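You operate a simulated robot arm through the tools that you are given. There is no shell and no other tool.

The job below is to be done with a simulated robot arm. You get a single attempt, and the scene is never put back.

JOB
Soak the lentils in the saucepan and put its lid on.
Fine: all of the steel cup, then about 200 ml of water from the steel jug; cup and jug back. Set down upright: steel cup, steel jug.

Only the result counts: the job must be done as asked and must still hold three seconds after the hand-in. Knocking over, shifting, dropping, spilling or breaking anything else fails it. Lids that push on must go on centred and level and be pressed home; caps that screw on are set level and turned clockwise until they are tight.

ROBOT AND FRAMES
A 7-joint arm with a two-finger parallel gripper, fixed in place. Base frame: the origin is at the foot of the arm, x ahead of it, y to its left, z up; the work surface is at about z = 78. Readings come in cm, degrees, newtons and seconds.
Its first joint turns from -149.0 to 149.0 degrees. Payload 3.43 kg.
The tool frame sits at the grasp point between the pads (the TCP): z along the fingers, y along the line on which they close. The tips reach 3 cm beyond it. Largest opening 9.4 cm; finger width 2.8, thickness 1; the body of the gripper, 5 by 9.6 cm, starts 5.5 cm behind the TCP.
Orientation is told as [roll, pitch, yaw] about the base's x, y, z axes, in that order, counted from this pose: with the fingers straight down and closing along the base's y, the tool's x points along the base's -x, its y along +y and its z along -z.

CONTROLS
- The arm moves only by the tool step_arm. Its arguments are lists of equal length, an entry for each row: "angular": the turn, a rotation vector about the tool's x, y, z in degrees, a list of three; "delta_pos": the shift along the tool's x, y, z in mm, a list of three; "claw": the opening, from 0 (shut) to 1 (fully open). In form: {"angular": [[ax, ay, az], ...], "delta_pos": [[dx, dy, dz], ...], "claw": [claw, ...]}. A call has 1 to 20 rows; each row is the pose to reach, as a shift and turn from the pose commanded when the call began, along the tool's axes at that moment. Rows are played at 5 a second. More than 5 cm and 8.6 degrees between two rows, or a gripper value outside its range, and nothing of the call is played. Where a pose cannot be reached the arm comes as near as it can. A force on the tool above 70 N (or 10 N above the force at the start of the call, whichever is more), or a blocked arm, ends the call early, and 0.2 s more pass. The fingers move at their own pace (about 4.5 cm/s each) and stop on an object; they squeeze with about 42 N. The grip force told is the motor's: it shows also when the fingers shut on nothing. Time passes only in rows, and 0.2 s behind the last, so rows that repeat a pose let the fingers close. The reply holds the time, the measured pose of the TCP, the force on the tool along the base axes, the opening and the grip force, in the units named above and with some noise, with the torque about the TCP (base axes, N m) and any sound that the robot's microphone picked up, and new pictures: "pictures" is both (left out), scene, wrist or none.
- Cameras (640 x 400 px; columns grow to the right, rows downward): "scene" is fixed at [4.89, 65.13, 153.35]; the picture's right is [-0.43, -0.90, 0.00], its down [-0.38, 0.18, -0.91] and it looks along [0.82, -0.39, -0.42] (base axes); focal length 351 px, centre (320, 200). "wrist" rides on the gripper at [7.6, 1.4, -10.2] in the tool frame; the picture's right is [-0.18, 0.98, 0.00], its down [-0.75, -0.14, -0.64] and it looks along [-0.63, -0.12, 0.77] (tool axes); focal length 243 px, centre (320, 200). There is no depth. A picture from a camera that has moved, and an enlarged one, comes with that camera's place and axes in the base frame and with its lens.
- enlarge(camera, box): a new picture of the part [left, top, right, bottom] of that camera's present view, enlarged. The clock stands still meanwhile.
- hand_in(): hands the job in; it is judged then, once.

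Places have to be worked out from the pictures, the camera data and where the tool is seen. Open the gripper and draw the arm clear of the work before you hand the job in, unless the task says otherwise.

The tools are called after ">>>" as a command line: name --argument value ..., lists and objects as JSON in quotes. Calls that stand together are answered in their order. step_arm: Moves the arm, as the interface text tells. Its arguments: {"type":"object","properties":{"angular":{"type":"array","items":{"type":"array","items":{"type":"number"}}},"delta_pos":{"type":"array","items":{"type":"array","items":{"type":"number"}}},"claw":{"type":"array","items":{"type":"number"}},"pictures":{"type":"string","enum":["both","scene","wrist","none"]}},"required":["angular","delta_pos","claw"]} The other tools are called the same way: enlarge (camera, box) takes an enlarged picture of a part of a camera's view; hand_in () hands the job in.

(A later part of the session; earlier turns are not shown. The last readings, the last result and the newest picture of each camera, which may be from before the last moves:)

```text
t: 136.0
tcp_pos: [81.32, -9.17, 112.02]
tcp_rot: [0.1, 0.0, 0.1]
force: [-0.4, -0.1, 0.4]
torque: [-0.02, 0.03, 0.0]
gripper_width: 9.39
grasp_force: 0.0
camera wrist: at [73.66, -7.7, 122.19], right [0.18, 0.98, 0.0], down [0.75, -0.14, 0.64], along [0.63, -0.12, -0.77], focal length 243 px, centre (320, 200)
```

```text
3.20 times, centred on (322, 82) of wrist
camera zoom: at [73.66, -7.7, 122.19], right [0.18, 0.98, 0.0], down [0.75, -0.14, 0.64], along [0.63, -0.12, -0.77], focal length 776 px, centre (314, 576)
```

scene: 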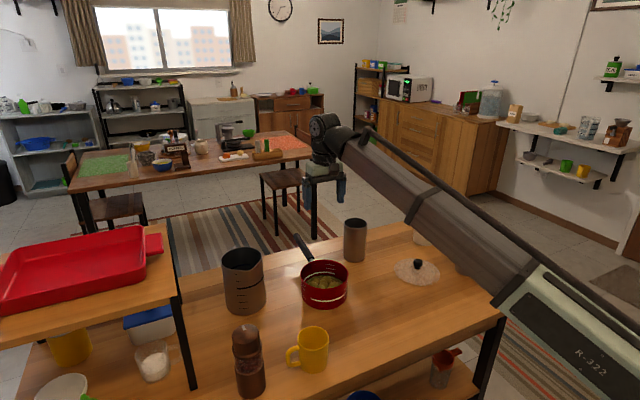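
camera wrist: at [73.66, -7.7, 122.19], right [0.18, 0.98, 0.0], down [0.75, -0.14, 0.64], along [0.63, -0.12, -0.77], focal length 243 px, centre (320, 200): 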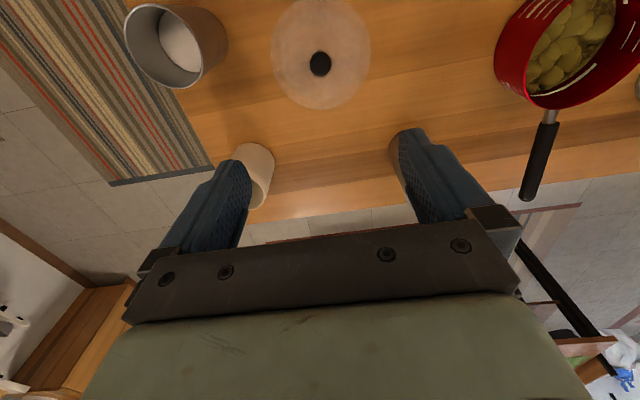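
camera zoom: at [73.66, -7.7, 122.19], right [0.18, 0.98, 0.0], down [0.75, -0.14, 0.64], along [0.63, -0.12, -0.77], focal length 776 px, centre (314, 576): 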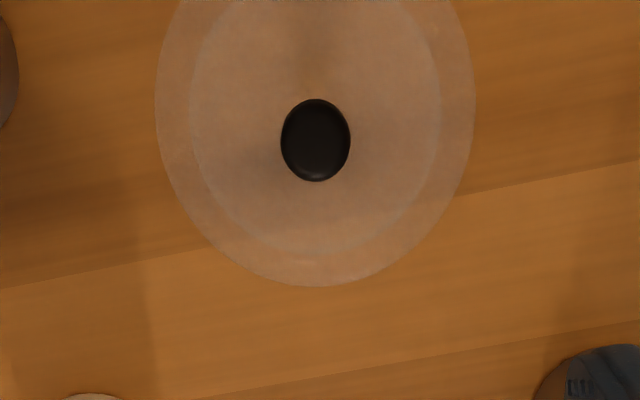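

The wrist view puts the lid centre near (80.8, −8.95) and the knob above it. I'll descend over the knob with open fingers, keeping the tips about 1 cm above the lid's surface.

>>> step_arm --angular '[[0, 0, 0], [0, 0, 0], [0, 0, 0], [0, 0, 0], [0, 0, 0], [0, 0, 0], [0, 0, 0], [0, 0, 0], [0, 0, 0], [0, 0, 0]]' --delta_pos '[[1, 1, 30], [2, 2, 70], [3, 2, 110], [3, 2, 150], [3, 2, 190], [3, 2, 220], [3, 2, 240], [3, 2, 255], [3, 2, 265], [3, 2, 265]]' --claw '[0.8, 0.7, 0.7, 0.7, 0.7, 0.7, 0.7, 0.7, 0.7, 0.7]'

>>> enlarge --camera "scene" --box '[350, 200, 490, 310]'

```text
t: 138.2
tcp_pos: [80.74, -8.9, 85.36]
tcp_rot: [0.2, 0.0, 0.2]
force: [0.7, 0.5, 0.5]
torque: [-0.02, -0.02, -0.02]
gripper_width: 6.59
grasp_force: 0.1
camera wrist: at [73.24, -7.4, 95.62], right [0.18, 0.98, 0.0], down [0.75, -0.14, 0.64], along [0.63, -0.12, -0.77], focal length 243 px, centre (320, 200)
```

scene: 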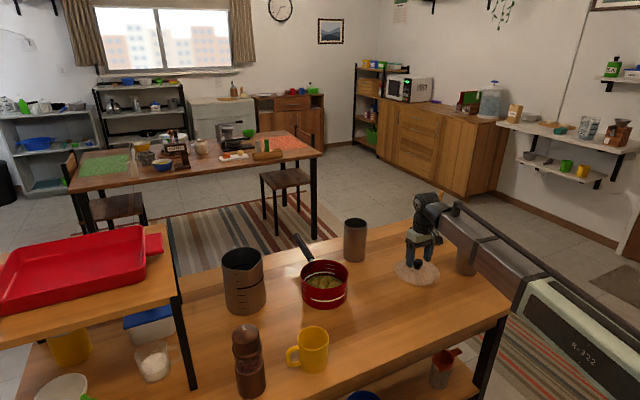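
wrist: 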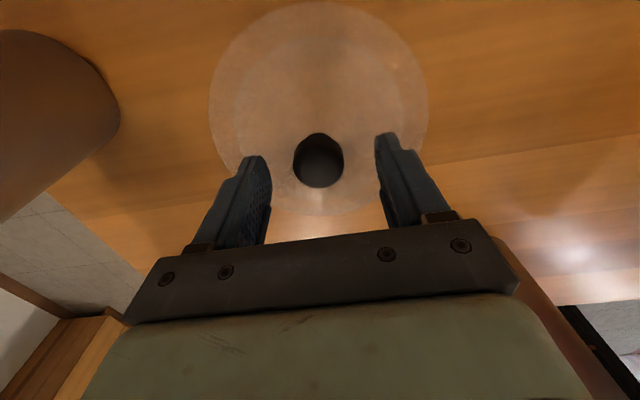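

```text
3.64 times, centred on (420, 255) of scene
camera zoom: at [4.89, 65.13, 153.35], right [-0.43, -0.9, 0.0], down [-0.38, 0.18, -0.91], along [0.82, -0.39, -0.42], focal length 1275 px, centre (-44, 0)
```

zoom: 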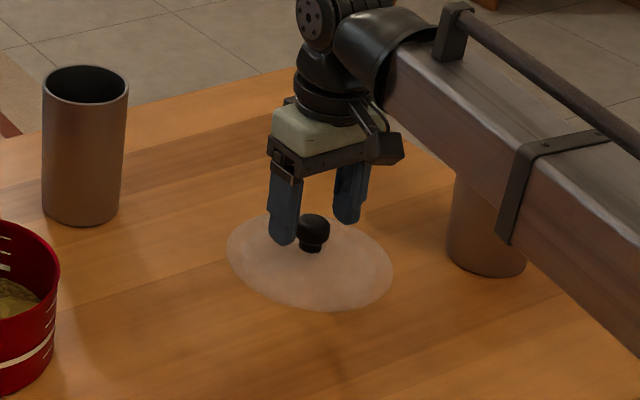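

The knob sits between the fingertips. I'll lower 7 mm more and close gently to centre the knob in y.

>>> step_arm --angular '[[0, 0, 0], [0, 0, 0], [0, 0, 0], [0, 0, 0], [0, 0, 0], [0, 0, 0]]' --delta_pos '[[0, 0, 4], [0, 0, 7], [0, 0, 7], [0, 0, 7], [0, 0, 7], [0, 0, 7]]' --claw '[0.6, 0.5, 0.35, 0, 0, 0]'

>>> enlarge --camera "scene" --box '[370, 215, 470, 295]'

```text
t: 139.6
tcp_pos: [81.02, -8.72, 84.76]
tcp_rot: [0.2, 0.0, 0.1]
force: [0.5, -0.9, 1.3]
torque: [-0.07, -0.06, 0.01]
gripper_width: 3.09
grasp_force: 42.3
camera wrist: at [73.3, -7.36, 94.97], right [0.18, 0.98, 0.0], down [0.75, -0.14, 0.64], along [0.63, -0.12, -0.77], focal length 243 px, centre (320, 200)
```

scene: 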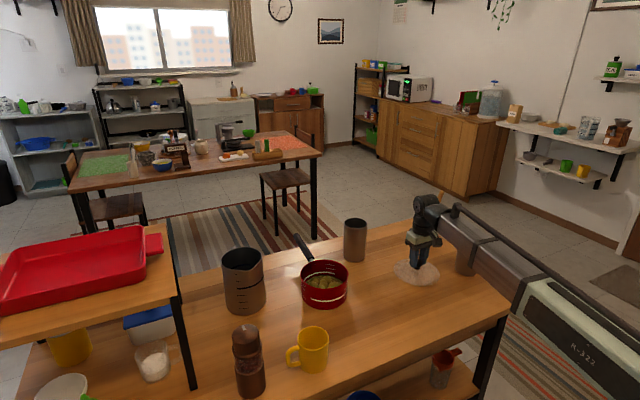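
wrist: 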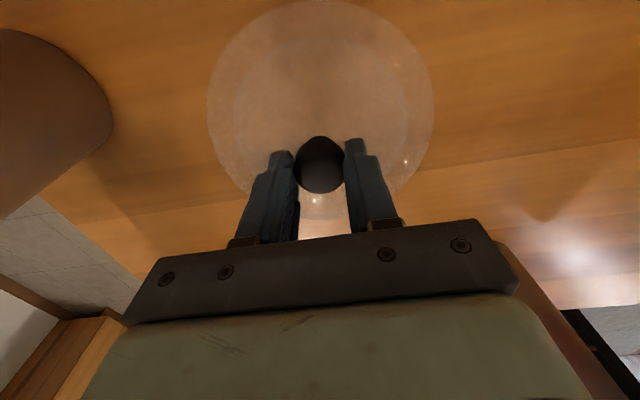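

```text
5.00 times, centred on (420, 255) of scene
camera zoom: at [4.89, 65.13, 153.35], right [-0.43, -0.9, 0.0], down [-0.38, 0.18, -0.91], along [0.82, -0.39, -0.42], focal length 1753 px, centre (-180, -75)
```

zoom: 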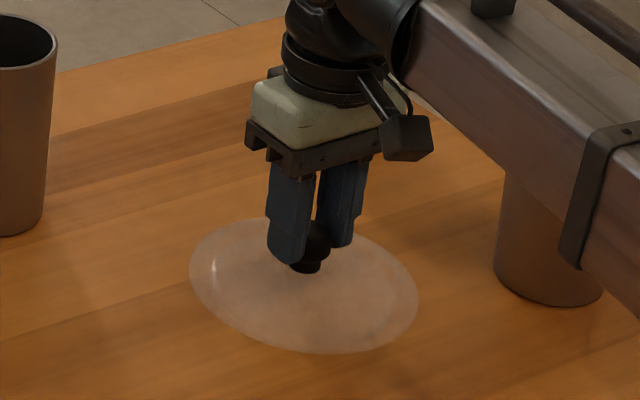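

The knob is gripped 3.1 cm wide. I'll zoom in to see where the knob sits along the finger width (x).

>>> enlarge --camera "wrist" --box '[200, 0, 440, 240]'

```text
1.67 times, centred on (320, 120) of wrist
camera zoom: at [73.3, -7.36, 94.97], right [0.18, 0.98, 0.0], down [0.75, -0.14, 0.64], along [0.63, -0.12, -0.77], focal length 404 px, centre (320, 333)
```

zoom: 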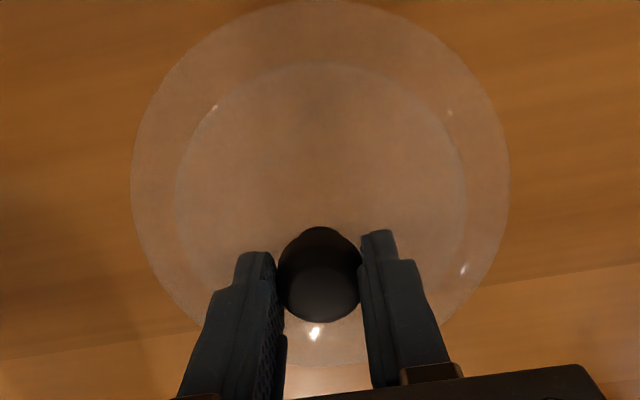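

The lid is centred on the TCP within 0.1 cm (the low view gives (81.0, −8.76), edge height ≈79.1, radius 7.77). Before carrying it, I'll release, rise, and measure the pan rim from closer up.

>>> step_arm --angular '[[0, 0, 0], [0, 0, 0], [0, 0, 0], [0, 0, 0], [0, 0, 0], [0, 0, 0], [0, 0, 0], [0, 0, 0], [0, 0, 0], [0, 0, 0], [0, 0, 0], [0, 0, 0], [0, 0, 0], [0, 0, 0], [0, 0, 0], [0, 0, 0]]' --delta_pos '[[0, 0, 0], [0, 0, 0], [0, 0, 0], [0, 0, -30], [0, 0, -70], [0, 0, -110], [0, 0, -150], [-5, 42, -160], [-10, 84, -160], [-15, 126, -160], [-20, 168, -160], [-25, 210, -160], [-30, 252, -160], [-35, 294, -160], [-40, 336, -155], [-40, 340, -152]]' --claw '[0.5, 0.7, 0.8, 1, 1, 1, 1, 1, 1, 1, 1, 1, 1, 1, 1, 1]'

>>> enlarge --camera "wrist" --box '[200, 0, 440, 200]'

>>> enlarge --camera "scene" --box '[360, 230, 480, 305]'

```text
t: 143.0
tcp_pos: [84.77, 25.21, 99.91]
tcp_rot: [0.2, 0.1, 0.1]
force: [-0.2, 0.1, 0.6]
torque: [0.02, 0.0, 0.02]
gripper_width: 9.42
grasp_force: 0.0
camera wrist: at [77.28, 26.66, 110.2], right [0.18, 0.98, 0.0], down [0.75, -0.14, 0.64], along [0.63, -0.12, -0.77], focal length 243 px, centre (320, 200)
```

scene: 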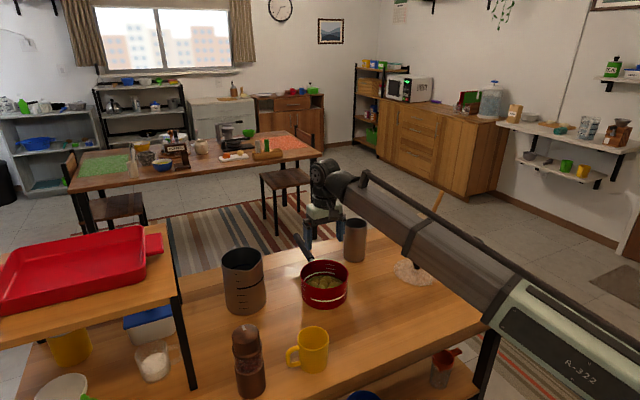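
wrist: 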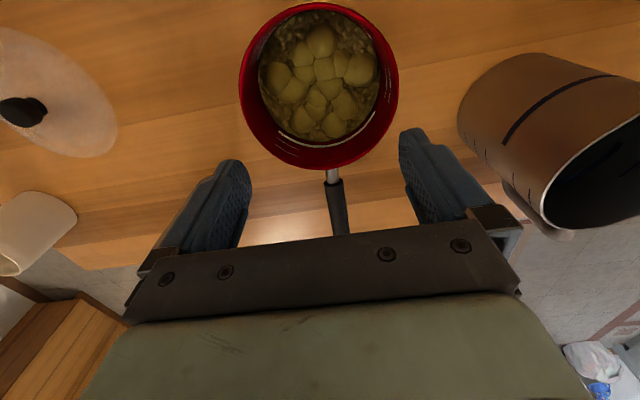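

```text
2.00 times, centred on (320, 100) of wrist
camera zoom: at [77.28, 26.66, 110.2], right [0.18, 0.98, 0.0], down [0.75, -0.14, 0.64], along [0.63, -0.12, -0.77], focal length 485 px, centre (320, 400)
```

zoom: 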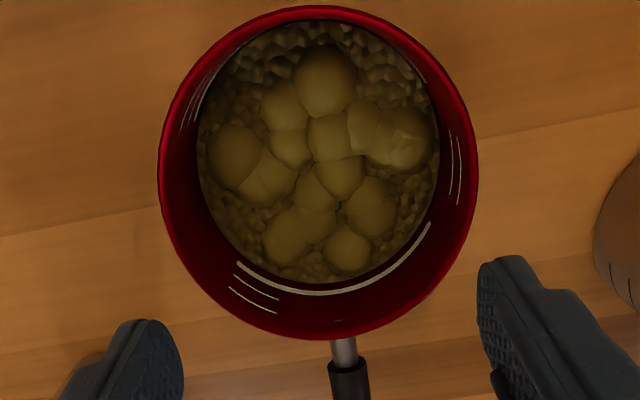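

```text
5.33 times, centred on (420, 268) of scene
camera zoom: at [4.89, 65.13, 153.35], right [-0.43, -0.9, 0.0], down [-0.38, 0.18, -0.91], along [0.82, -0.39, -0.42], focal length 1870 px, centre (-213, -160)
```

zoom: 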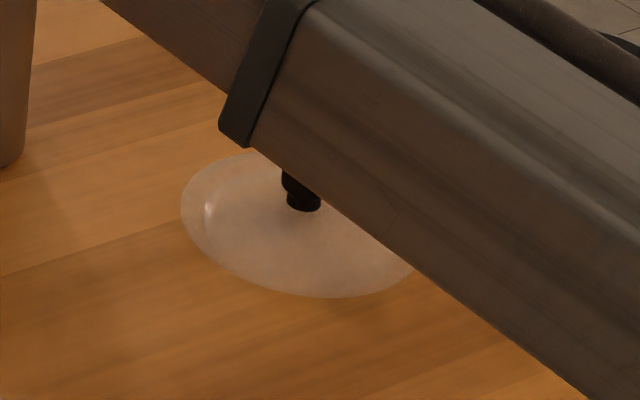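

The close view confirms the pan rim at z≈86.0, radius 7.6, centre ≈(84.92, 25.12), just where I now stand relative to the lid's grip point (offset +3.97, +33.92). I'll return to the lid and grip the knob firmly.

>>> step_arm --angular '[[0, 0, 0], [0, 0, 0], [0, 0, 0], [0, 0, 0], [0, 0, 0], [0, 0, 0], [0, 0, 0], [0, 0, 0], [0, 0, 0], [0, 0, 0], [0, 0, 0], [0, 0, 0], [0, 0, 0], [0, 0, 0], [0, 0, 0], [0, 0, 0], [0, 0, 0], [0, 0, 0], [0, 0, 0]]' --delta_pos '[[5, -38, 0], [10, -76, 0], [14, -114, 0], [18, -152, 0], [22, -190, 0], [26, -228, 0], [31, -266, 0], [36, -304, 0], [40, -340, 0], [40, -340, 40], [40, -340, 80], [40, -340, 115], [40, -340, 138], [40, -340, 152], [40, -340, 152], [40, -340, 152], [40, -340, 152], [40, -340, 152], [40, -340, 152]]' --claw '[0.7, 0.7, 0.7, 0.7, 0.7, 0.7, 0.7, 0.7, 0.7, 0.7, 0.7, 0.7, 0.7, 0.7, 0.5, 0.3, 0, 0, 0]'

>>> enlarge --camera "wrist" --box '[200, 0, 440, 240]'

```text
t: 147.0
tcp_pos: [80.97, -8.86, 84.65]
tcp_rot: [0.1, 0.1, 0.2]
force: [-0.2, -0.1, -0.1]
torque: [-0.02, -0.01, 0.0]
gripper_width: 3.09
grasp_force: 42.1
camera wrist: at [73.3, -7.36, 94.95], right [0.18, 0.98, 0.0], down [0.75, -0.14, 0.64], along [0.63, -0.12, -0.77], focal length 243 px, centre (320, 200)
```

scene: 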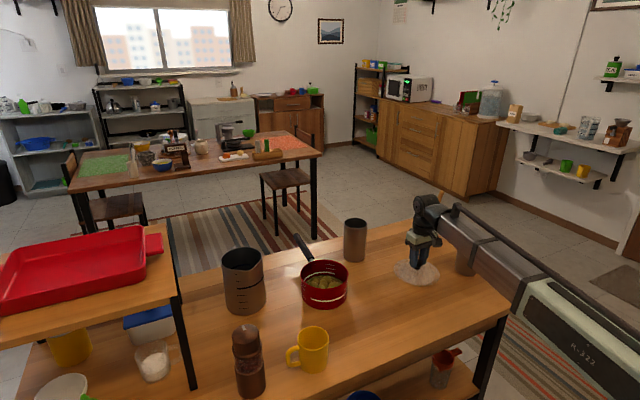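
wrist: 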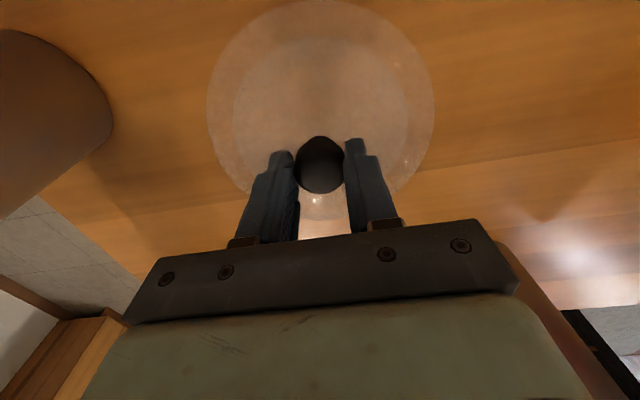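

```text
1.67 times, centred on (320, 120) of wrist
camera zoom: at [73.3, -7.36, 94.95], right [0.18, 0.98, 0.0], down [0.75, -0.14, 0.64], along [0.63, -0.12, -0.77], focal length 404 px, centre (320, 333)
```

zoom: 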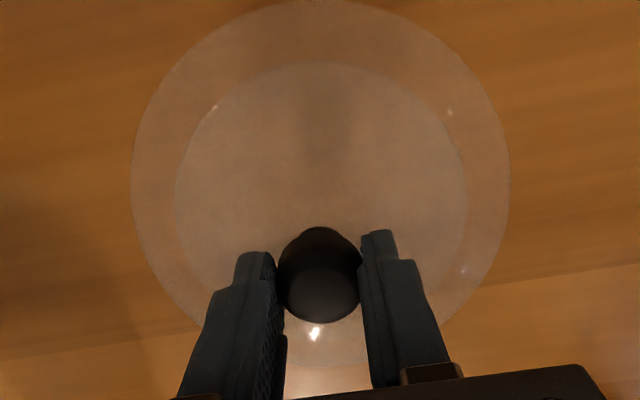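

Same alignment as before. I'll lift the lid and check that it hangs level.

>>> step_arm --angular '[[0, 0, 0], [0, 0, 0], [0, 0, 0], [0, 0, 0], [0, 0, 0], [0, 0, 0], [0, 0, 0], [0, 0, 0]]' --delta_pos '[[0, 0, -6], [0, 0, -20], [0, 0, -45], [0, 0, -75], [0, 0, -105], [0, 0, -135], [0, 0, -152], [0, 0, -152]]' --claw '[0, 0, 0, 0, 0, 0, 0, 0]'

>>> enlarge --camera "scene" --box '[360, 190, 480, 290]'

>>> enlarge --camera "wrist" --box '[200, 0, 440, 240]'

```text
t: 148.8
tcp_pos: [81.05, -8.92, 100.01]
tcp_rot: [0.1, 0.0, 0.1]
force: [-0.1, -0.2, -1.7]
torque: [0.01, 0.03, 0.02]
gripper_width: 3.11
grasp_force: 42.4
camera wrist: at [73.35, -7.45, 110.25], right [0.18, 0.98, 0.0], down [0.75, -0.14, 0.64], along [0.63, -0.12, -0.77], focal length 243 px, centre (320, 200)
```

scene: 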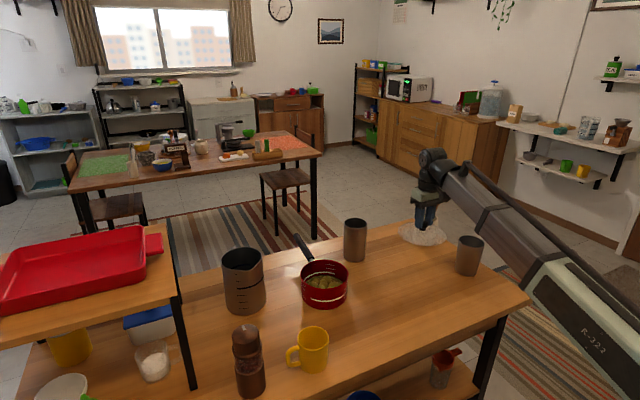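
wrist: 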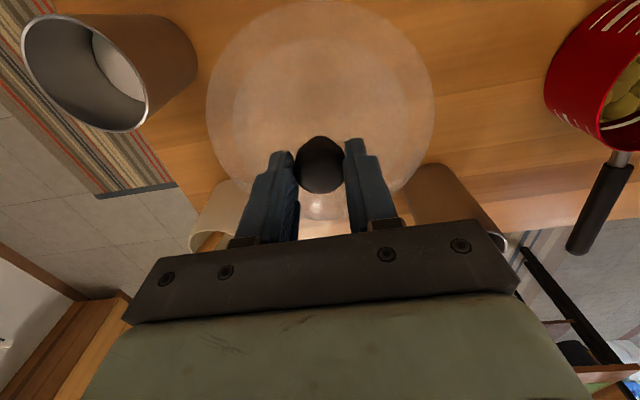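

```text
4.00 times, centred on (420, 240) of scene
camera zoom: at [4.89, 65.13, 153.35], right [-0.43, -0.9, 0.0], down [-0.38, 0.18, -0.91], along [0.82, -0.39, -0.42], focal length 1402 px, centre (-80, 40)
```

zoom: 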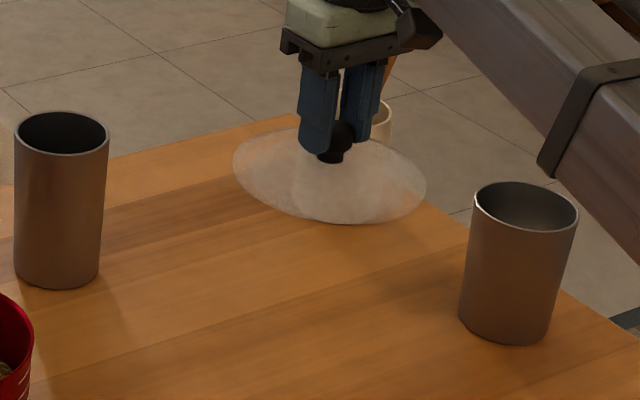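

```text
1.67 times, centred on (320, 120) of wrist
camera zoom: at [73.35, -7.45, 110.25], right [0.18, 0.98, 0.0], down [0.75, -0.14, 0.64], along [0.63, -0.12, -0.77], focal length 404 px, centre (320, 333)
```

zoom: 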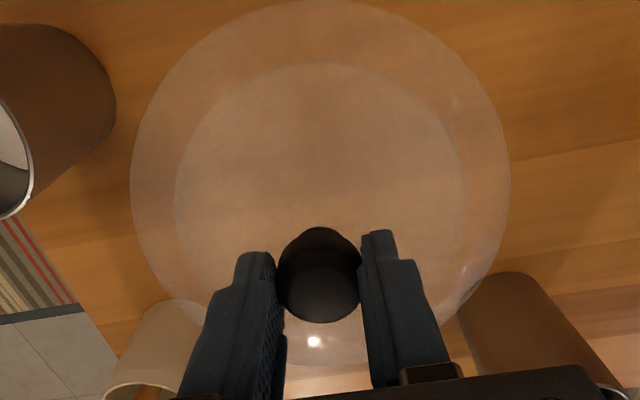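

The lid hangs level. I'll carry it over to above the pan at this height.

>>> step_arm --angular '[[0, 0, 0], [0, 0, 0], [0, 0, 0], [0, 0, 0], [0, 0, 0], [0, 0, 0], [0, 0, 0], [0, 0, 0], [0, 0, 0], [0, 0, 0], [0, 0, 0], [0, 0, 0], [0, 0, 0]]' --delta_pos '[[-2, 15, 0], [-5, 45, 0], [-9, 75, 0], [-12, 105, 0], [-16, 135, 0], [-19, 165, 0], [-23, 195, 0], [-26, 225, 0], [-30, 255, 0], [-34, 285, 0], [-38, 315, 0], [-39.7, 339.2, 0], [-39.7, 339.2, 0]]' --claw '[0, 0, 0, 0, 0, 0, 0, 0, 0, 0, 0, 0, 0]'

>>> enlarge --camera "scene" --box '[270, 200, 390, 310]'

>>> enlarge --camera "wrist" --box '[200, 0, 440, 240]'

```text
t: 151.6
tcp_pos: [84.78, 24.95, 99.93]
tcp_rot: [0.1, 0.0, 0.0]
force: [-0.2, -0.6, -0.9]
torque: [-0.02, 0.03, -0.02]
gripper_width: 3.07
grasp_force: 42.0
camera wrist: at [77.18, 26.49, 110.24], right [0.18, 0.98, 0.0], down [0.75, -0.14, 0.64], along [0.63, -0.12, -0.77], focal length 243 px, centre (320, 200)
```

scene: 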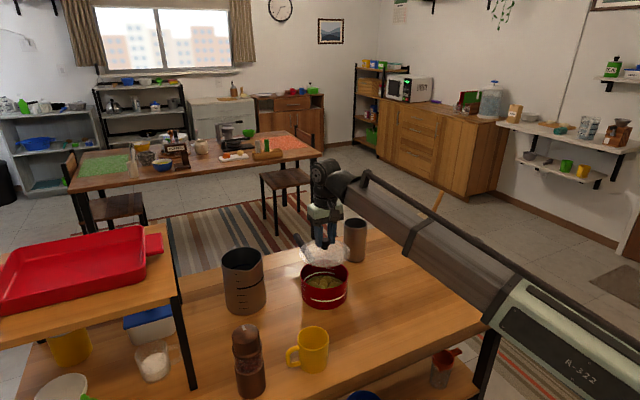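
wrist: 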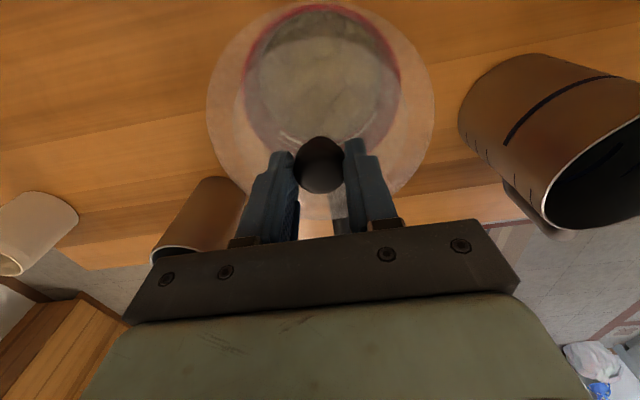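

```text
3.64 times, centred on (330, 255) of scene
camera zoom: at [4.89, 65.13, 153.35], right [-0.43, -0.9, 0.0], down [-0.38, 0.18, -0.91], along [0.82, -0.39, -0.42], focal length 1275 px, centre (284, 0)
```

zoom: 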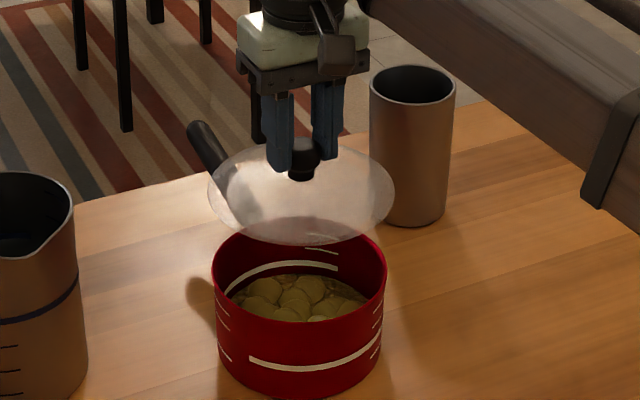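

```text
1.67 times, centred on (320, 120) of wrist
camera zoom: at [77.18, 26.49, 110.24], right [0.18, 0.98, 0.0], down [0.75, -0.14, 0.64], along [0.63, -0.12, -0.77], focal length 404 px, centre (320, 333)
```

zoom: 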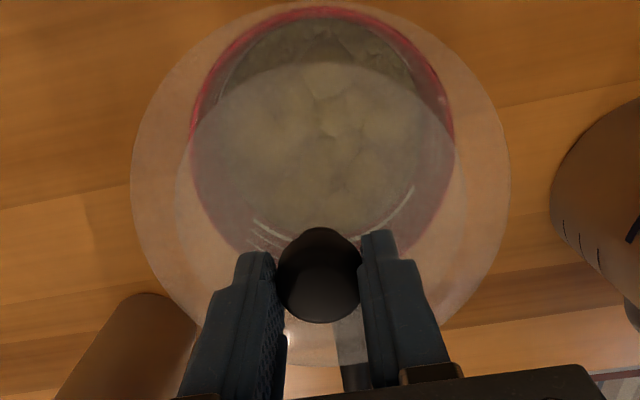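

The lid is above the pan and laterally aligned within about 0.1 cm in both views. I'll lower to about 1 cm above the rim and check the overlap again.

>>> step_arm --angular '[[0, 0, 0], [0, 0, 0], [0, 0, 0], [0, 0, 0], [0, 0, 0]]' --delta_pos '[[0, 0, 15], [0, 0, 30], [0, 0, 45], [0, 0, 57], [0, 0, 57]]' --claw '[0, 0, 0, 0, 0]'

>>> enlarge --camera "scene" --box '[285, 230, 365, 310]'

>>> enlarge --camera "wrist" --box '[200, 0, 440, 240]'

```text
t: 152.8
tcp_pos: [84.81, 25.04, 94.22]
tcp_rot: [0.2, 0.0, 0.1]
force: [0.2, 0.2, -2.1]
torque: [0.0, 0.01, 0.0]
gripper_width: 3.1
grasp_force: 42.1
camera wrist: at [77.21, 26.51, 104.47], right [0.18, 0.98, 0.0], down [0.75, -0.14, 0.64], along [0.63, -0.12, -0.77], focal length 243 px, centre (320, 200)
```

scene: 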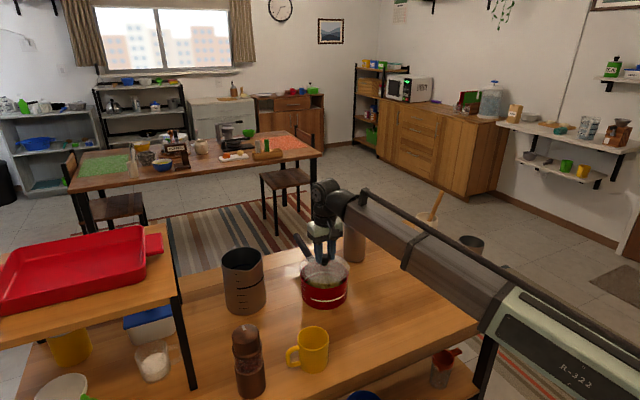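
wrist: 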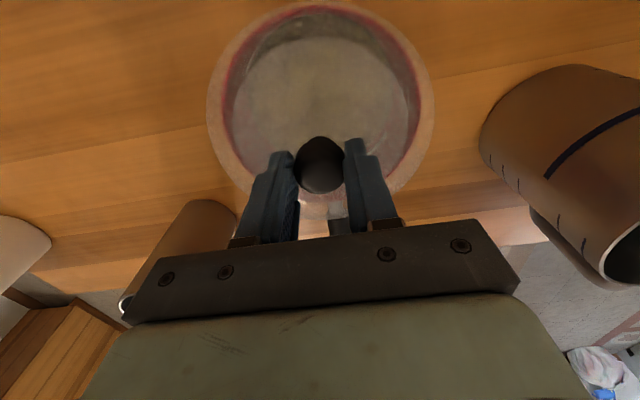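

```text
5.00 times, centred on (325, 270) of scene
camera zoom: at [4.89, 65.13, 153.35], right [-0.43, -0.9, 0.0], down [-0.38, 0.18, -0.91], along [0.82, -0.39, -0.42], focal length 1753 px, centre (295, -150)
```

zoom: 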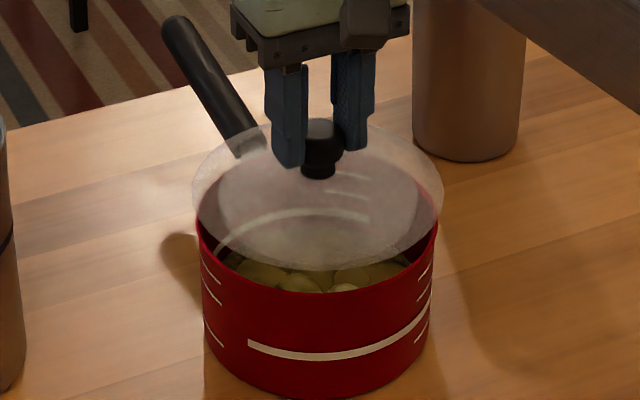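

```text
1.67 times, centred on (320, 120) of wrist
camera zoom: at [77.21, 26.51, 104.47], right [0.18, 0.98, 0.0], down [0.75, -0.14, 0.64], along [0.63, -0.12, -0.77], focal length 404 px, centre (320, 333)
```

zoom: 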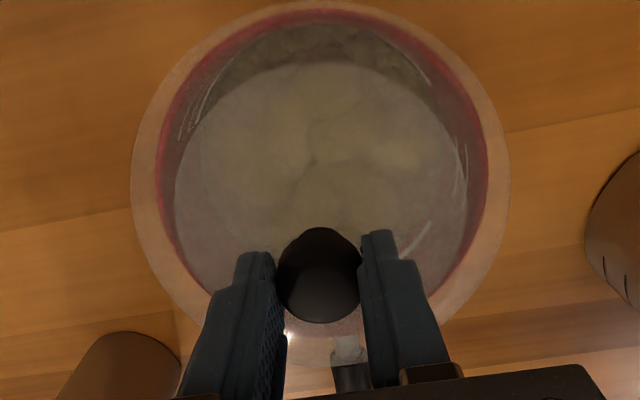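

I'll zoom tighter in the scene view to compare the lid's and rim's near and far edges.

>>> enlarge --camera "scene" --box '[300, 245, 350, 295]'

>>> enlarge --camera "wrist" --box '[260, 0, 380, 60]'

```text
8.00 times, centred on (325, 270) of scene
camera zoom: at [4.89, 65.13, 153.35], right [-0.43, -0.9, 0.0], down [-0.38, 0.18, -0.91], along [0.82, -0.39, -0.42], focal length 2805 px, centre (280, -360)
```

zoom: 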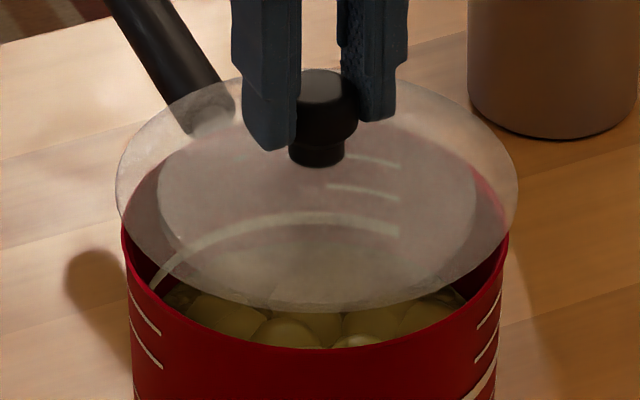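

```text
5.33 times, centred on (320, 30) of wrist
camera zoom: at [77.21, 26.51, 104.47], right [0.18, 0.98, 0.0], down [0.75, -0.14, 0.64], along [0.63, -0.12, -0.77], focal length 1294 px, centre (320, 1107)
```

zoom: 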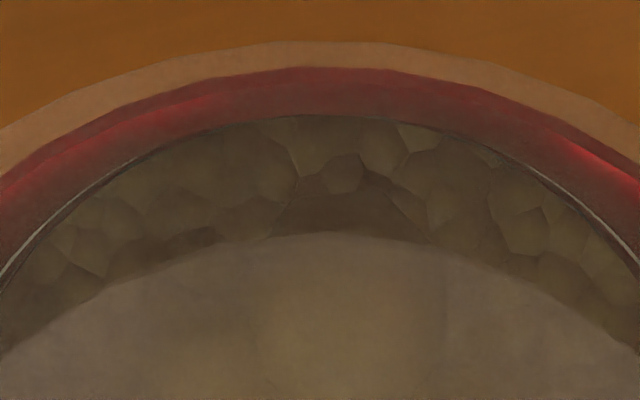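

Both rims' near edges (seen along an almost vertical ray) and the radii agree: the lid is concentric with the pan within about 0.1–0.2 cm. I'll lower further, slowly, watching for contact.

>>> step_arm --angular '[[0, 0, 0], [0, 0, 0], [0, 0, 0], [0, 0, 0], [0, 0, 0]]' --delta_pos '[[0, 0, 3], [0, 0, 6], [0, 0, 9], [0, 0, 12], [0, 0, 12]]' --claw '[0, 0, 0, 0, 0]' --pictures "none"

>>> step_arm --angular '[[0, 0, 0], [0, 0, 0], [0, 0, 0]]' --delta_pos '[[0, 0, 1.5], [0, 0, 3], [0, 0, 3]]' --claw '[0, 0, 0]'

>>> enlarge --camera "scene" --box '[300, 245, 350, 295]'

>>> enlarge --camera "wrist" --box '[200, 0, 440, 240]'

```text
t: 154.0
tcp_pos: [84.72, 25.13, 93.08]
tcp_rot: [0.1, 0.0, 0.1]
force: [0.3, -0.1, -1.2]
torque: [0.01, 0.04, -0.02]
gripper_width: 3.11
grasp_force: 41.9
```

```text
t: 154.8
tcp_pos: [84.72, 25.11, 92.81]
tcp_rot: [0.0, 0.0, 0.1]
force: [0.3, -0.5, -0.5]
torque: [-0.02, -0.02, -0.03]
gripper_width: 3.06
grasp_force: 41.6
camera wrist: at [77.2, 26.58, 103.0], right [0.18, 0.98, 0.0], down [0.75, -0.14, 0.64], along [0.63, -0.12, -0.77], focal length 243 px, centre (320, 200)
```

scene: 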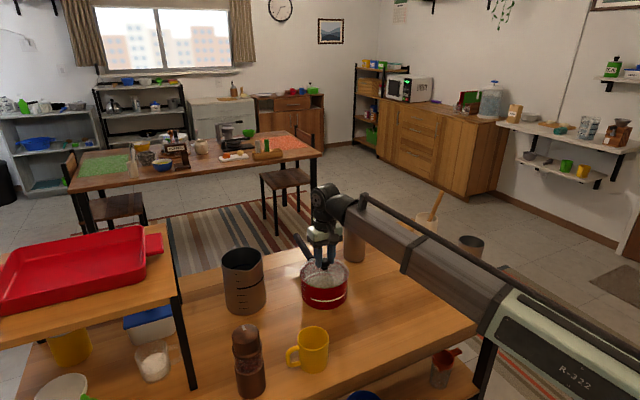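
wrist: 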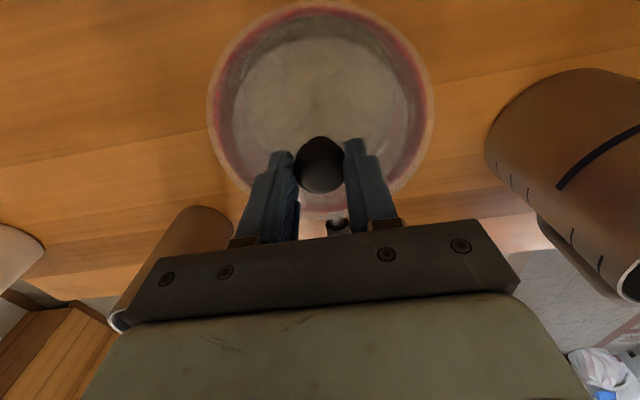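

```text
8.00 times, centred on (325, 270) of scene
camera zoom: at [4.89, 65.13, 153.35], right [-0.43, -0.9, 0.0], down [-0.38, 0.18, -0.91], along [0.82, -0.39, -0.42], focal length 2805 px, centre (280, -360)
```

zoom: 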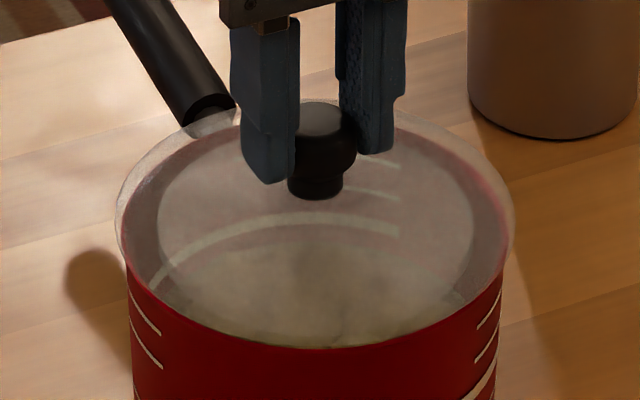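

```text
1.67 times, centred on (320, 120) of wrist
camera zoom: at [77.2, 26.58, 103.0], right [0.18, 0.98, 0.0], down [0.75, -0.14, 0.64], along [0.63, -0.12, -0.77], focal length 404 px, centre (320, 333)
```

zoom: 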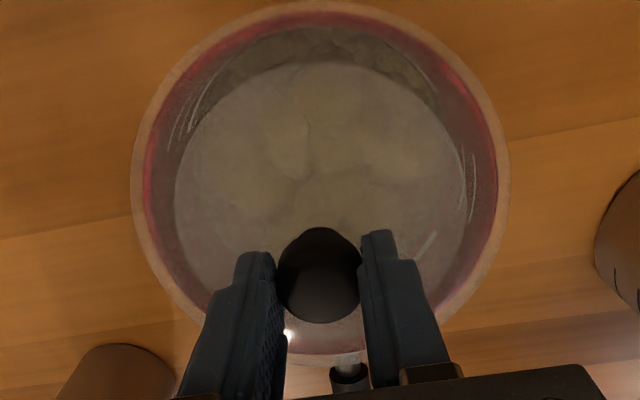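

Still just above contact, and centred. I'll continue in 2 mm steps.

>>> step_arm --angular '[[0, 0, 0], [0, 0, 0], [0, 0, 0]]' --delta_pos '[[0, 0, 1], [0, 0, 2], [0, 0, 2]]' --claw '[0, 0, 0]' --pictures "none"

>>> step_arm --angular '[[0, 0, 0], [0, 0, 0], [0, 0, 0]]' --delta_pos '[[0, 0, 1], [0, 0, 2], [0, 0, 2]]' --claw '[0, 0, 0]' --pictures "none"

>>> step_arm --angular '[[0, 0, 0], [0, 0, 0], [0, 0, 0]]' --delta_pos '[[0, 0, 1], [0, 0, 2], [0, 0, 2]]' --claw '[0, 0, 0]'

>>> enlarge --camera "scene" --box '[300, 245, 350, 295]'

```text
t: 155.6
tcp_pos: [84.76, 25.08, 92.58]
tcp_rot: [0.2, -0.1, 0.1]
force: [0.3, -0.4, -1.2]
torque: [-0.01, -0.03, 0.02]
gripper_width: 3.08
grasp_force: 41.7
```

```text
t: 156.4
tcp_pos: [84.77, 25.2, 92.33]
tcp_rot: [0.2, 0.0, 0.2]
force: [0.2, 2.4, 2.8]
torque: [-0.2, 0.09, -0.01]
gripper_width: 3.08
grasp_force: 42.2
```

```text
t: 157.2
tcp_pos: [84.86, 25.13, 92.4]
tcp_rot: [0.1, -0.2, 0.1]
force: [2.1, 3.1, 31.9]
torque: [0.02, -0.02, -0.02]
gripper_width: 3.11
grasp_force: 42.1
camera wrist: at [77.19, 26.55, 102.59], right [0.18, 0.98, 0.0], down [0.75, -0.14, 0.64], along [0.63, -0.11, -0.76], focal length 243 px, centre (320, 200)
```

scene: 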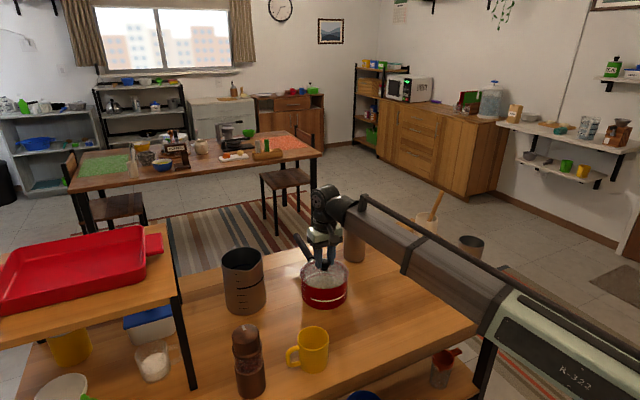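
wrist: 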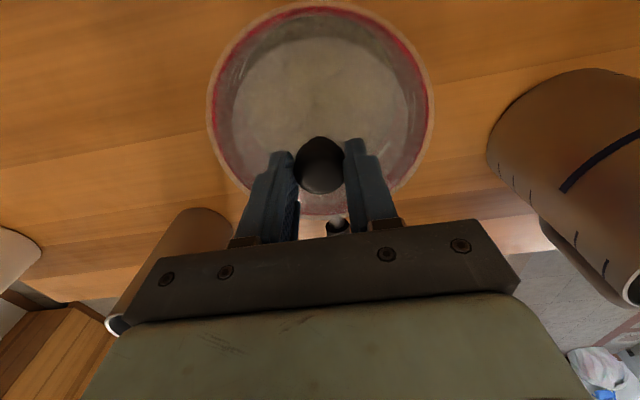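

```text
8.00 times, centred on (325, 270) of scene
camera zoom: at [4.89, 65.13, 153.35], right [-0.43, -0.9, 0.0], down [-0.38, 0.18, -0.91], along [0.82, -0.39, -0.42], focal length 2805 px, centre (280, -360)
```

zoom: 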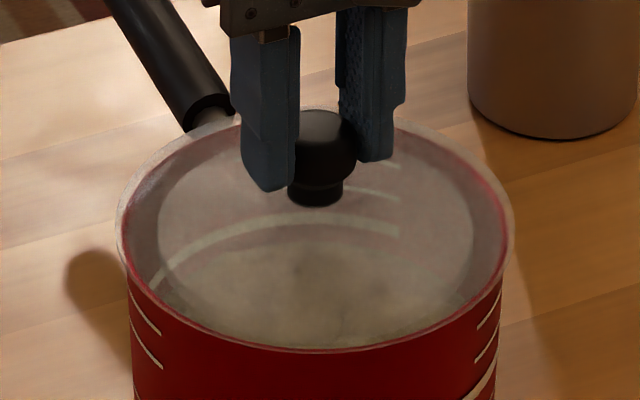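

The lid rests on the rim all round, centred and level, with 32 N of downward force. I'll press a bit harder in 0.7 mm steps to be sure it is home.

>>> step_arm --angular '[[0, 0, 0], [0, 0, 0], [0, 0, 0]]' --delta_pos '[[0, 0, 0.7], [0, 0, 0.7], [0, 0, 0.7]]' --claw '[0, 0, 0]' --pictures "none"

>>> step_arm --angular '[[0, 0, 0], [0, 0, 0], [0, 0, 0]]' --delta_pos '[[0, 0, 0.7], [0, 0, 0.7], [0, 0, 0.7]]' --claw '[0, 0, 0]'

>>> enlarge --camera "scene" --box '[300, 245, 350, 295]'

```text
t: 158.0
tcp_pos: [84.65, 24.99, 92.15]
tcp_rot: [0.1, -0.1, 0.1]
force: [7.0, 3.8, 30.8]
torque: [0.07, -0.34, -0.02]
gripper_width: 3.07
grasp_force: 41.7
```

```text
t: 158.8
tcp_pos: [84.75, 25.08, 92.12]
tcp_rot: [0.1, -0.1, 0.1]
force: [6.3, 4.4, 29.8]
torque: [0.07, -0.28, -0.01]
gripper_width: 3.08
grasp_force: 42.1
camera wrist: at [77.16, 26.55, 102.35], right [0.18, 0.98, 0.0], down [0.75, -0.14, 0.64], along [0.63, -0.12, -0.77], focal length 243 px, centre (320, 200)
```

scene: 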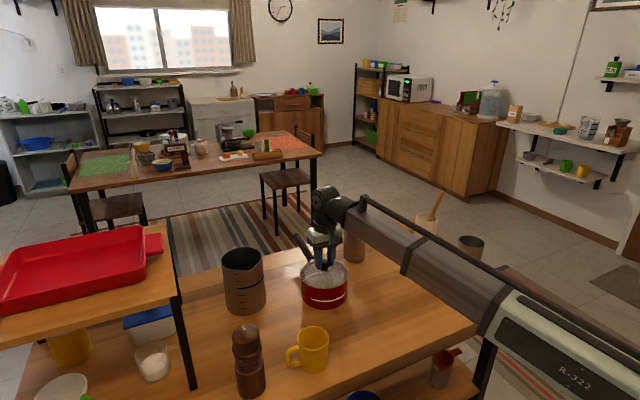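
wrist: 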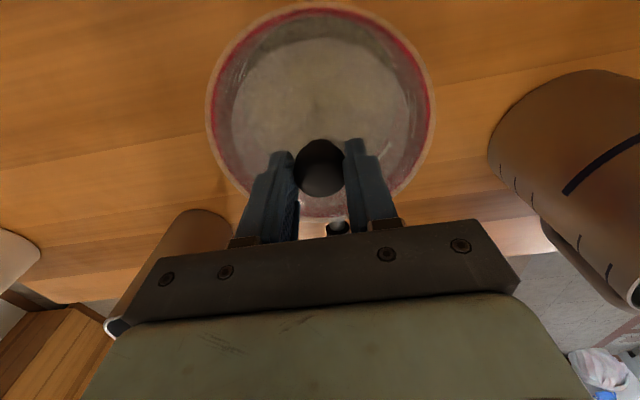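

```text
8.00 times, centred on (325, 270) of scene
camera zoom: at [4.89, 65.13, 153.35], right [-0.43, -0.9, 0.0], down [-0.38, 0.18, -0.91], along [0.82, -0.39, -0.42], focal length 2805 px, centre (280, -360)
```

zoom: 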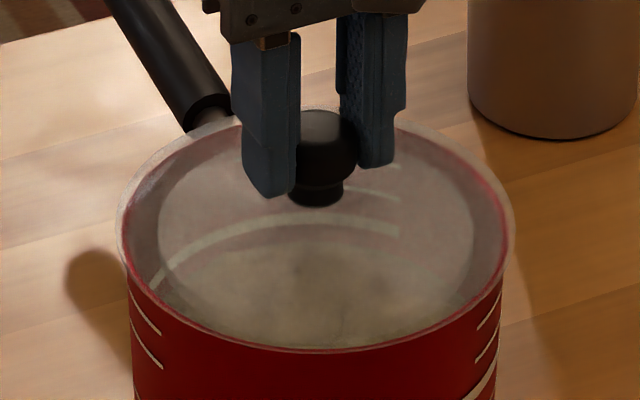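

The force stays at ~30 N because the fingers slip on the knob, so the lid itself is down on the rim. I'll release the knob and rise, then press on top of the knob with closed fingers.

>>> step_arm --angular '[[0, 0, 0], [0, 0, 0], [0, 0, 0], [0, 0, 0], [0, 0, 0], [0, 0, 0], [0, 0, 0], [0, 0, 0], [0, 0, 0]]' --delta_pos '[[0, 0, -2], [0, 0, -2], [0, 0, -2], [0, 0, -2], [0, 0, -15], [0, 0, -35], [0, 0, -60], [0, 0, -78], [0, 0, -78]]' --claw '[0.2, 0.5, 0.7, 0.7, 0.7, 0.7, 0.7, 0.7, 0.7]'

>>> enlarge --camera "scene" --box '[300, 245, 350, 295]'

>>> enlarge --camera "wrist" --box '[200, 0, 440, 200]'

```text
t: 160.8
tcp_pos: [84.74, 25.06, 99.9]
tcp_rot: [0.1, 0.0, 0.0]
force: [0.4, -0.1, 0.0]
torque: [0.01, 0.01, 0.03]
gripper_width: 6.57
grasp_force: 0.0
camera wrist: at [77.18, 26.58, 110.08], right [0.18, 0.98, 0.0], down [0.75, -0.14, 0.64], along [0.63, -0.12, -0.77], focal length 243 px, centre (320, 200)
```

scene: 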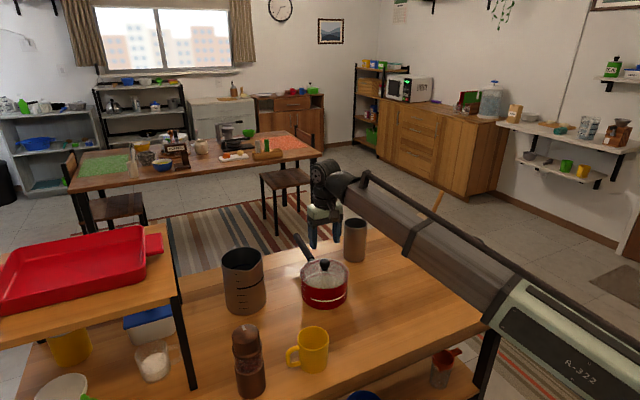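
wrist: 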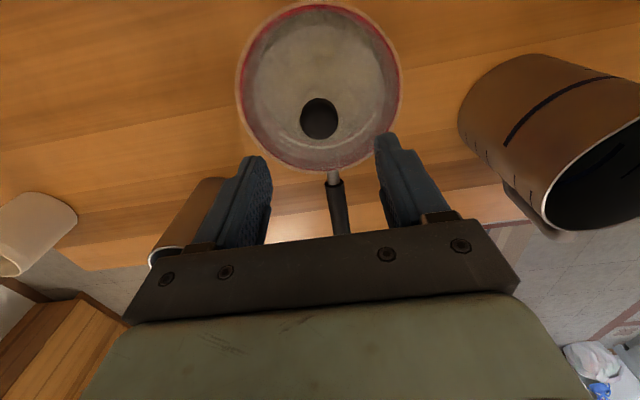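

```text
8.00 times, centred on (325, 270) of scene
camera zoom: at [4.89, 65.13, 153.35], right [-0.43, -0.9, 0.0], down [-0.38, 0.18, -0.91], along [0.82, -0.39, -0.42], focal length 2805 px, centre (280, -360)
```

zoom: 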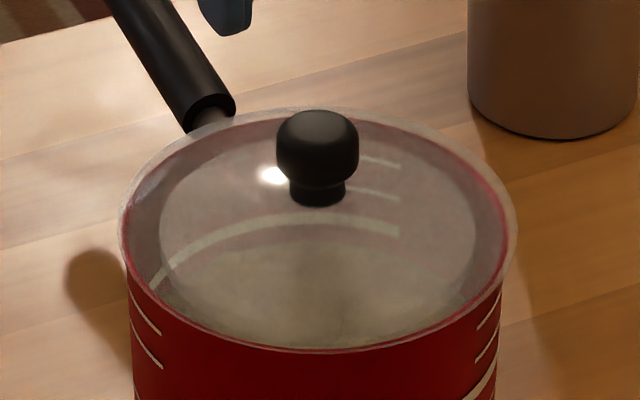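

```text
2.00 times, centred on (320, 100) of wrist
camera zoom: at [77.18, 26.58, 110.08], right [0.18, 0.98, 0.0], down [0.75, -0.14, 0.64], along [0.63, -0.12, -0.77], focal length 485 px, centre (320, 400)
```

zoom: 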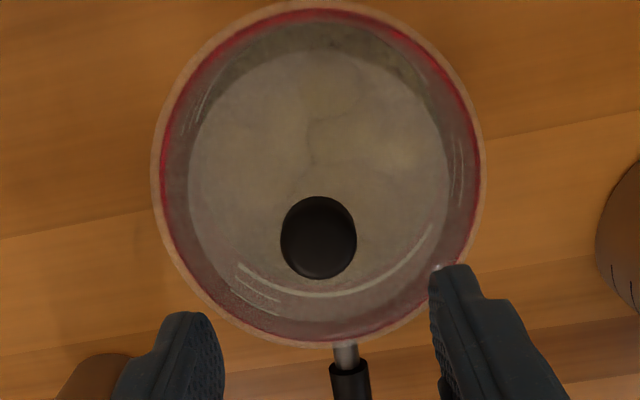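

The lid sits concentric on the pan (equal margins all round). I'll close the fingers and press down on the top of the knob to make sure it is home.

>>> step_arm --angular '[[0, 0, 0], [0, 0, 0], [0, 0, 0], [0, 0, 0], [0, 0, 0], [0, 0, 0], [0, 0, 0]]' --delta_pos '[[0, 0, 0], [0, 0, 0], [0, 0, 0], [0, 0, 0], [0, 0, 15], [0, 0, 35], [0, 0, 35]]' --claw '[0.4, 0.1, 0, 0, 0, 0, 0]' --pictures "scene"

>>> enlarge --camera "scene" --box '[295, 225, 355, 295]'

```text
t: 162.4
tcp_pos: [84.81, 25.07, 96.38]
tcp_rot: [0.1, 0.0, 0.1]
force: [-0.5, 0.3, 0.4]
torque: [-0.02, 0.01, 0.01]
gripper_width: 0.03
grasp_force: 32.5
```

scene: 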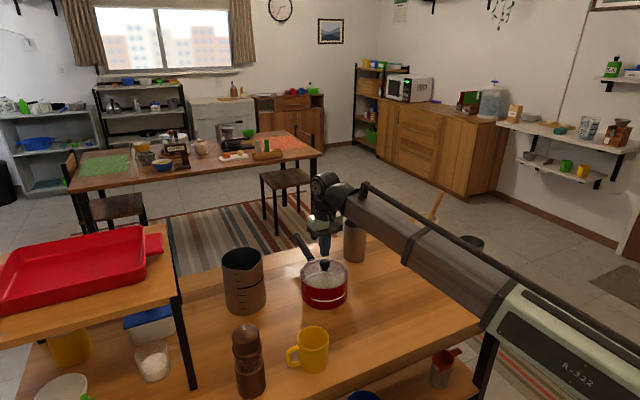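

```text
5.71 times, centred on (325, 260) of scene
camera zoom: at [4.89, 65.13, 153.35], right [-0.43, -0.9, 0.0], down [-0.38, 0.18, -0.91], along [0.82, -0.39, -0.42], focal length 2003 px, centre (291, -143)
```

zoom: 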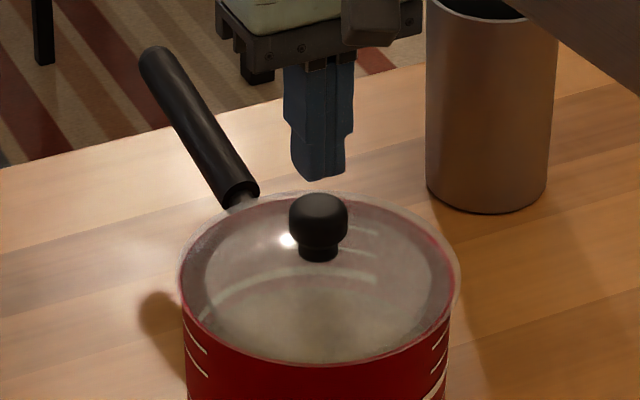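

The fingertips are about 1.5 cm above the knob, centred. I'll descend in small steps to press.

>>> step_arm --angular '[[0, 0, 0], [0, 0, 0], [0, 0, 0], [0, 0, 0]]' --delta_pos '[[0, 0, 4], [0, 0, 8], [0, 0, 11], [0, 0, 11]]' --claw '[0, 0, 0, 0]' --pictures "none"

>>> step_arm --angular '[[0, 0, 0], [0, 0, 0], [0, 0, 0], [0, 0, 0], [0, 0, 0], [0, 0, 0]]' --delta_pos '[[0, 0, 1], [0, 0, 2], [0, 0, 3], [0, 0, 4], [0, 0, 5], [0, 0, 5]]' --claw '[0, 0, 0, 0, 0, 0]' --pictures "none"

```text
t: 163.4
tcp_pos: [84.87, 25.05, 95.34]
tcp_rot: [0.2, 0.0, 0.1]
force: [-0.4, -0.6, -0.1]
torque: [-0.02, -0.02, 0.0]
gripper_width: 0.02
grasp_force: 32.9
```

```text
t: 164.8
tcp_pos: [84.75, 25.12, 94.8]
tcp_rot: [0.1, 0.0, 0.1]
force: [-0.1, -0.3, -0.5]
torque: [0.02, 0.01, -0.02]
gripper_width: 0.01
grasp_force: 33.1
```

No contact yet at z≈94.8; continuing down in 1 mm rows.

>>> step_arm --angular '[[0, 0, 0], [0, 0, 0], [0, 0, 0], [0, 0, 0], [0, 0, 0], [0, 0, 0]]' --delta_pos '[[0, 0, 1], [0, 0, 2], [0, 0, 3], [0, 0, 4], [0, 0, 5], [0, 0, 5]]' --claw '[0, 0, 0, 0, 0, 0]' --pictures "none"

```text
t: 166.2
tcp_pos: [84.8, 25.05, 94.31]
tcp_rot: [0.1, 0.0, 0.0]
force: [-0.6, 0.0, -0.3]
torque: [0.01, 0.01, 0.01]
gripper_width: 0.01
grasp_force: 32.6
```

>>> step_arm --angular '[[0, 0, 0], [0, 0, 0], [0, 0, 0], [0, 0, 0], [0, 0, 0], [0, 0, 0]]' --delta_pos '[[0, 0, 1], [0, 0, 2], [0, 0, 3], [0, 0, 4], [0, 0, 5], [0, 0, 5]]' --claw '[0, 0, 0, 0, 0, 0]' --pictures "scene"

>>> enlarge --camera "scene" --box '[295, 225, 355, 295]'

```text
t: 167.7
tcp_pos: [84.73, 25.07, 94.11]
tcp_rot: [0.0, -0.3, 0.1]
force: [-5.4, -3.0, 21.1]
torque: [-0.04, 0.38, 0.04]
gripper_width: 0.0
grasp_force: 33.5
stopped in row 6: the force on the tool passed its limit at 72 N (the readings are from after the stop); the commanded pose is now the measured one
```

scene: 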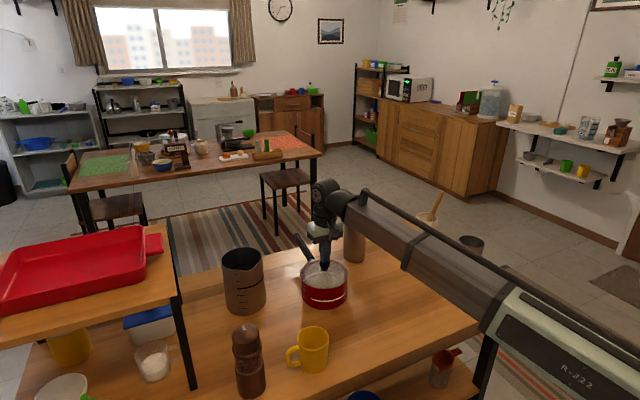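

```text
5.71 times, centred on (325, 260) of scene
camera zoom: at [4.89, 65.13, 153.35], right [-0.43, -0.9, 0.0], down [-0.38, 0.18, -0.91], along [0.82, -0.39, -0.42], focal length 2003 px, centre (291, -143)
```

zoom: 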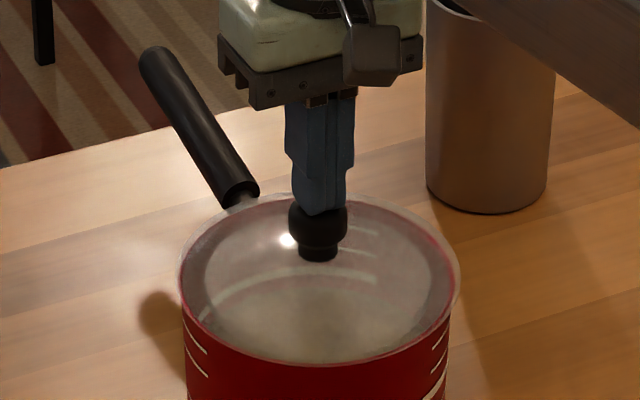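

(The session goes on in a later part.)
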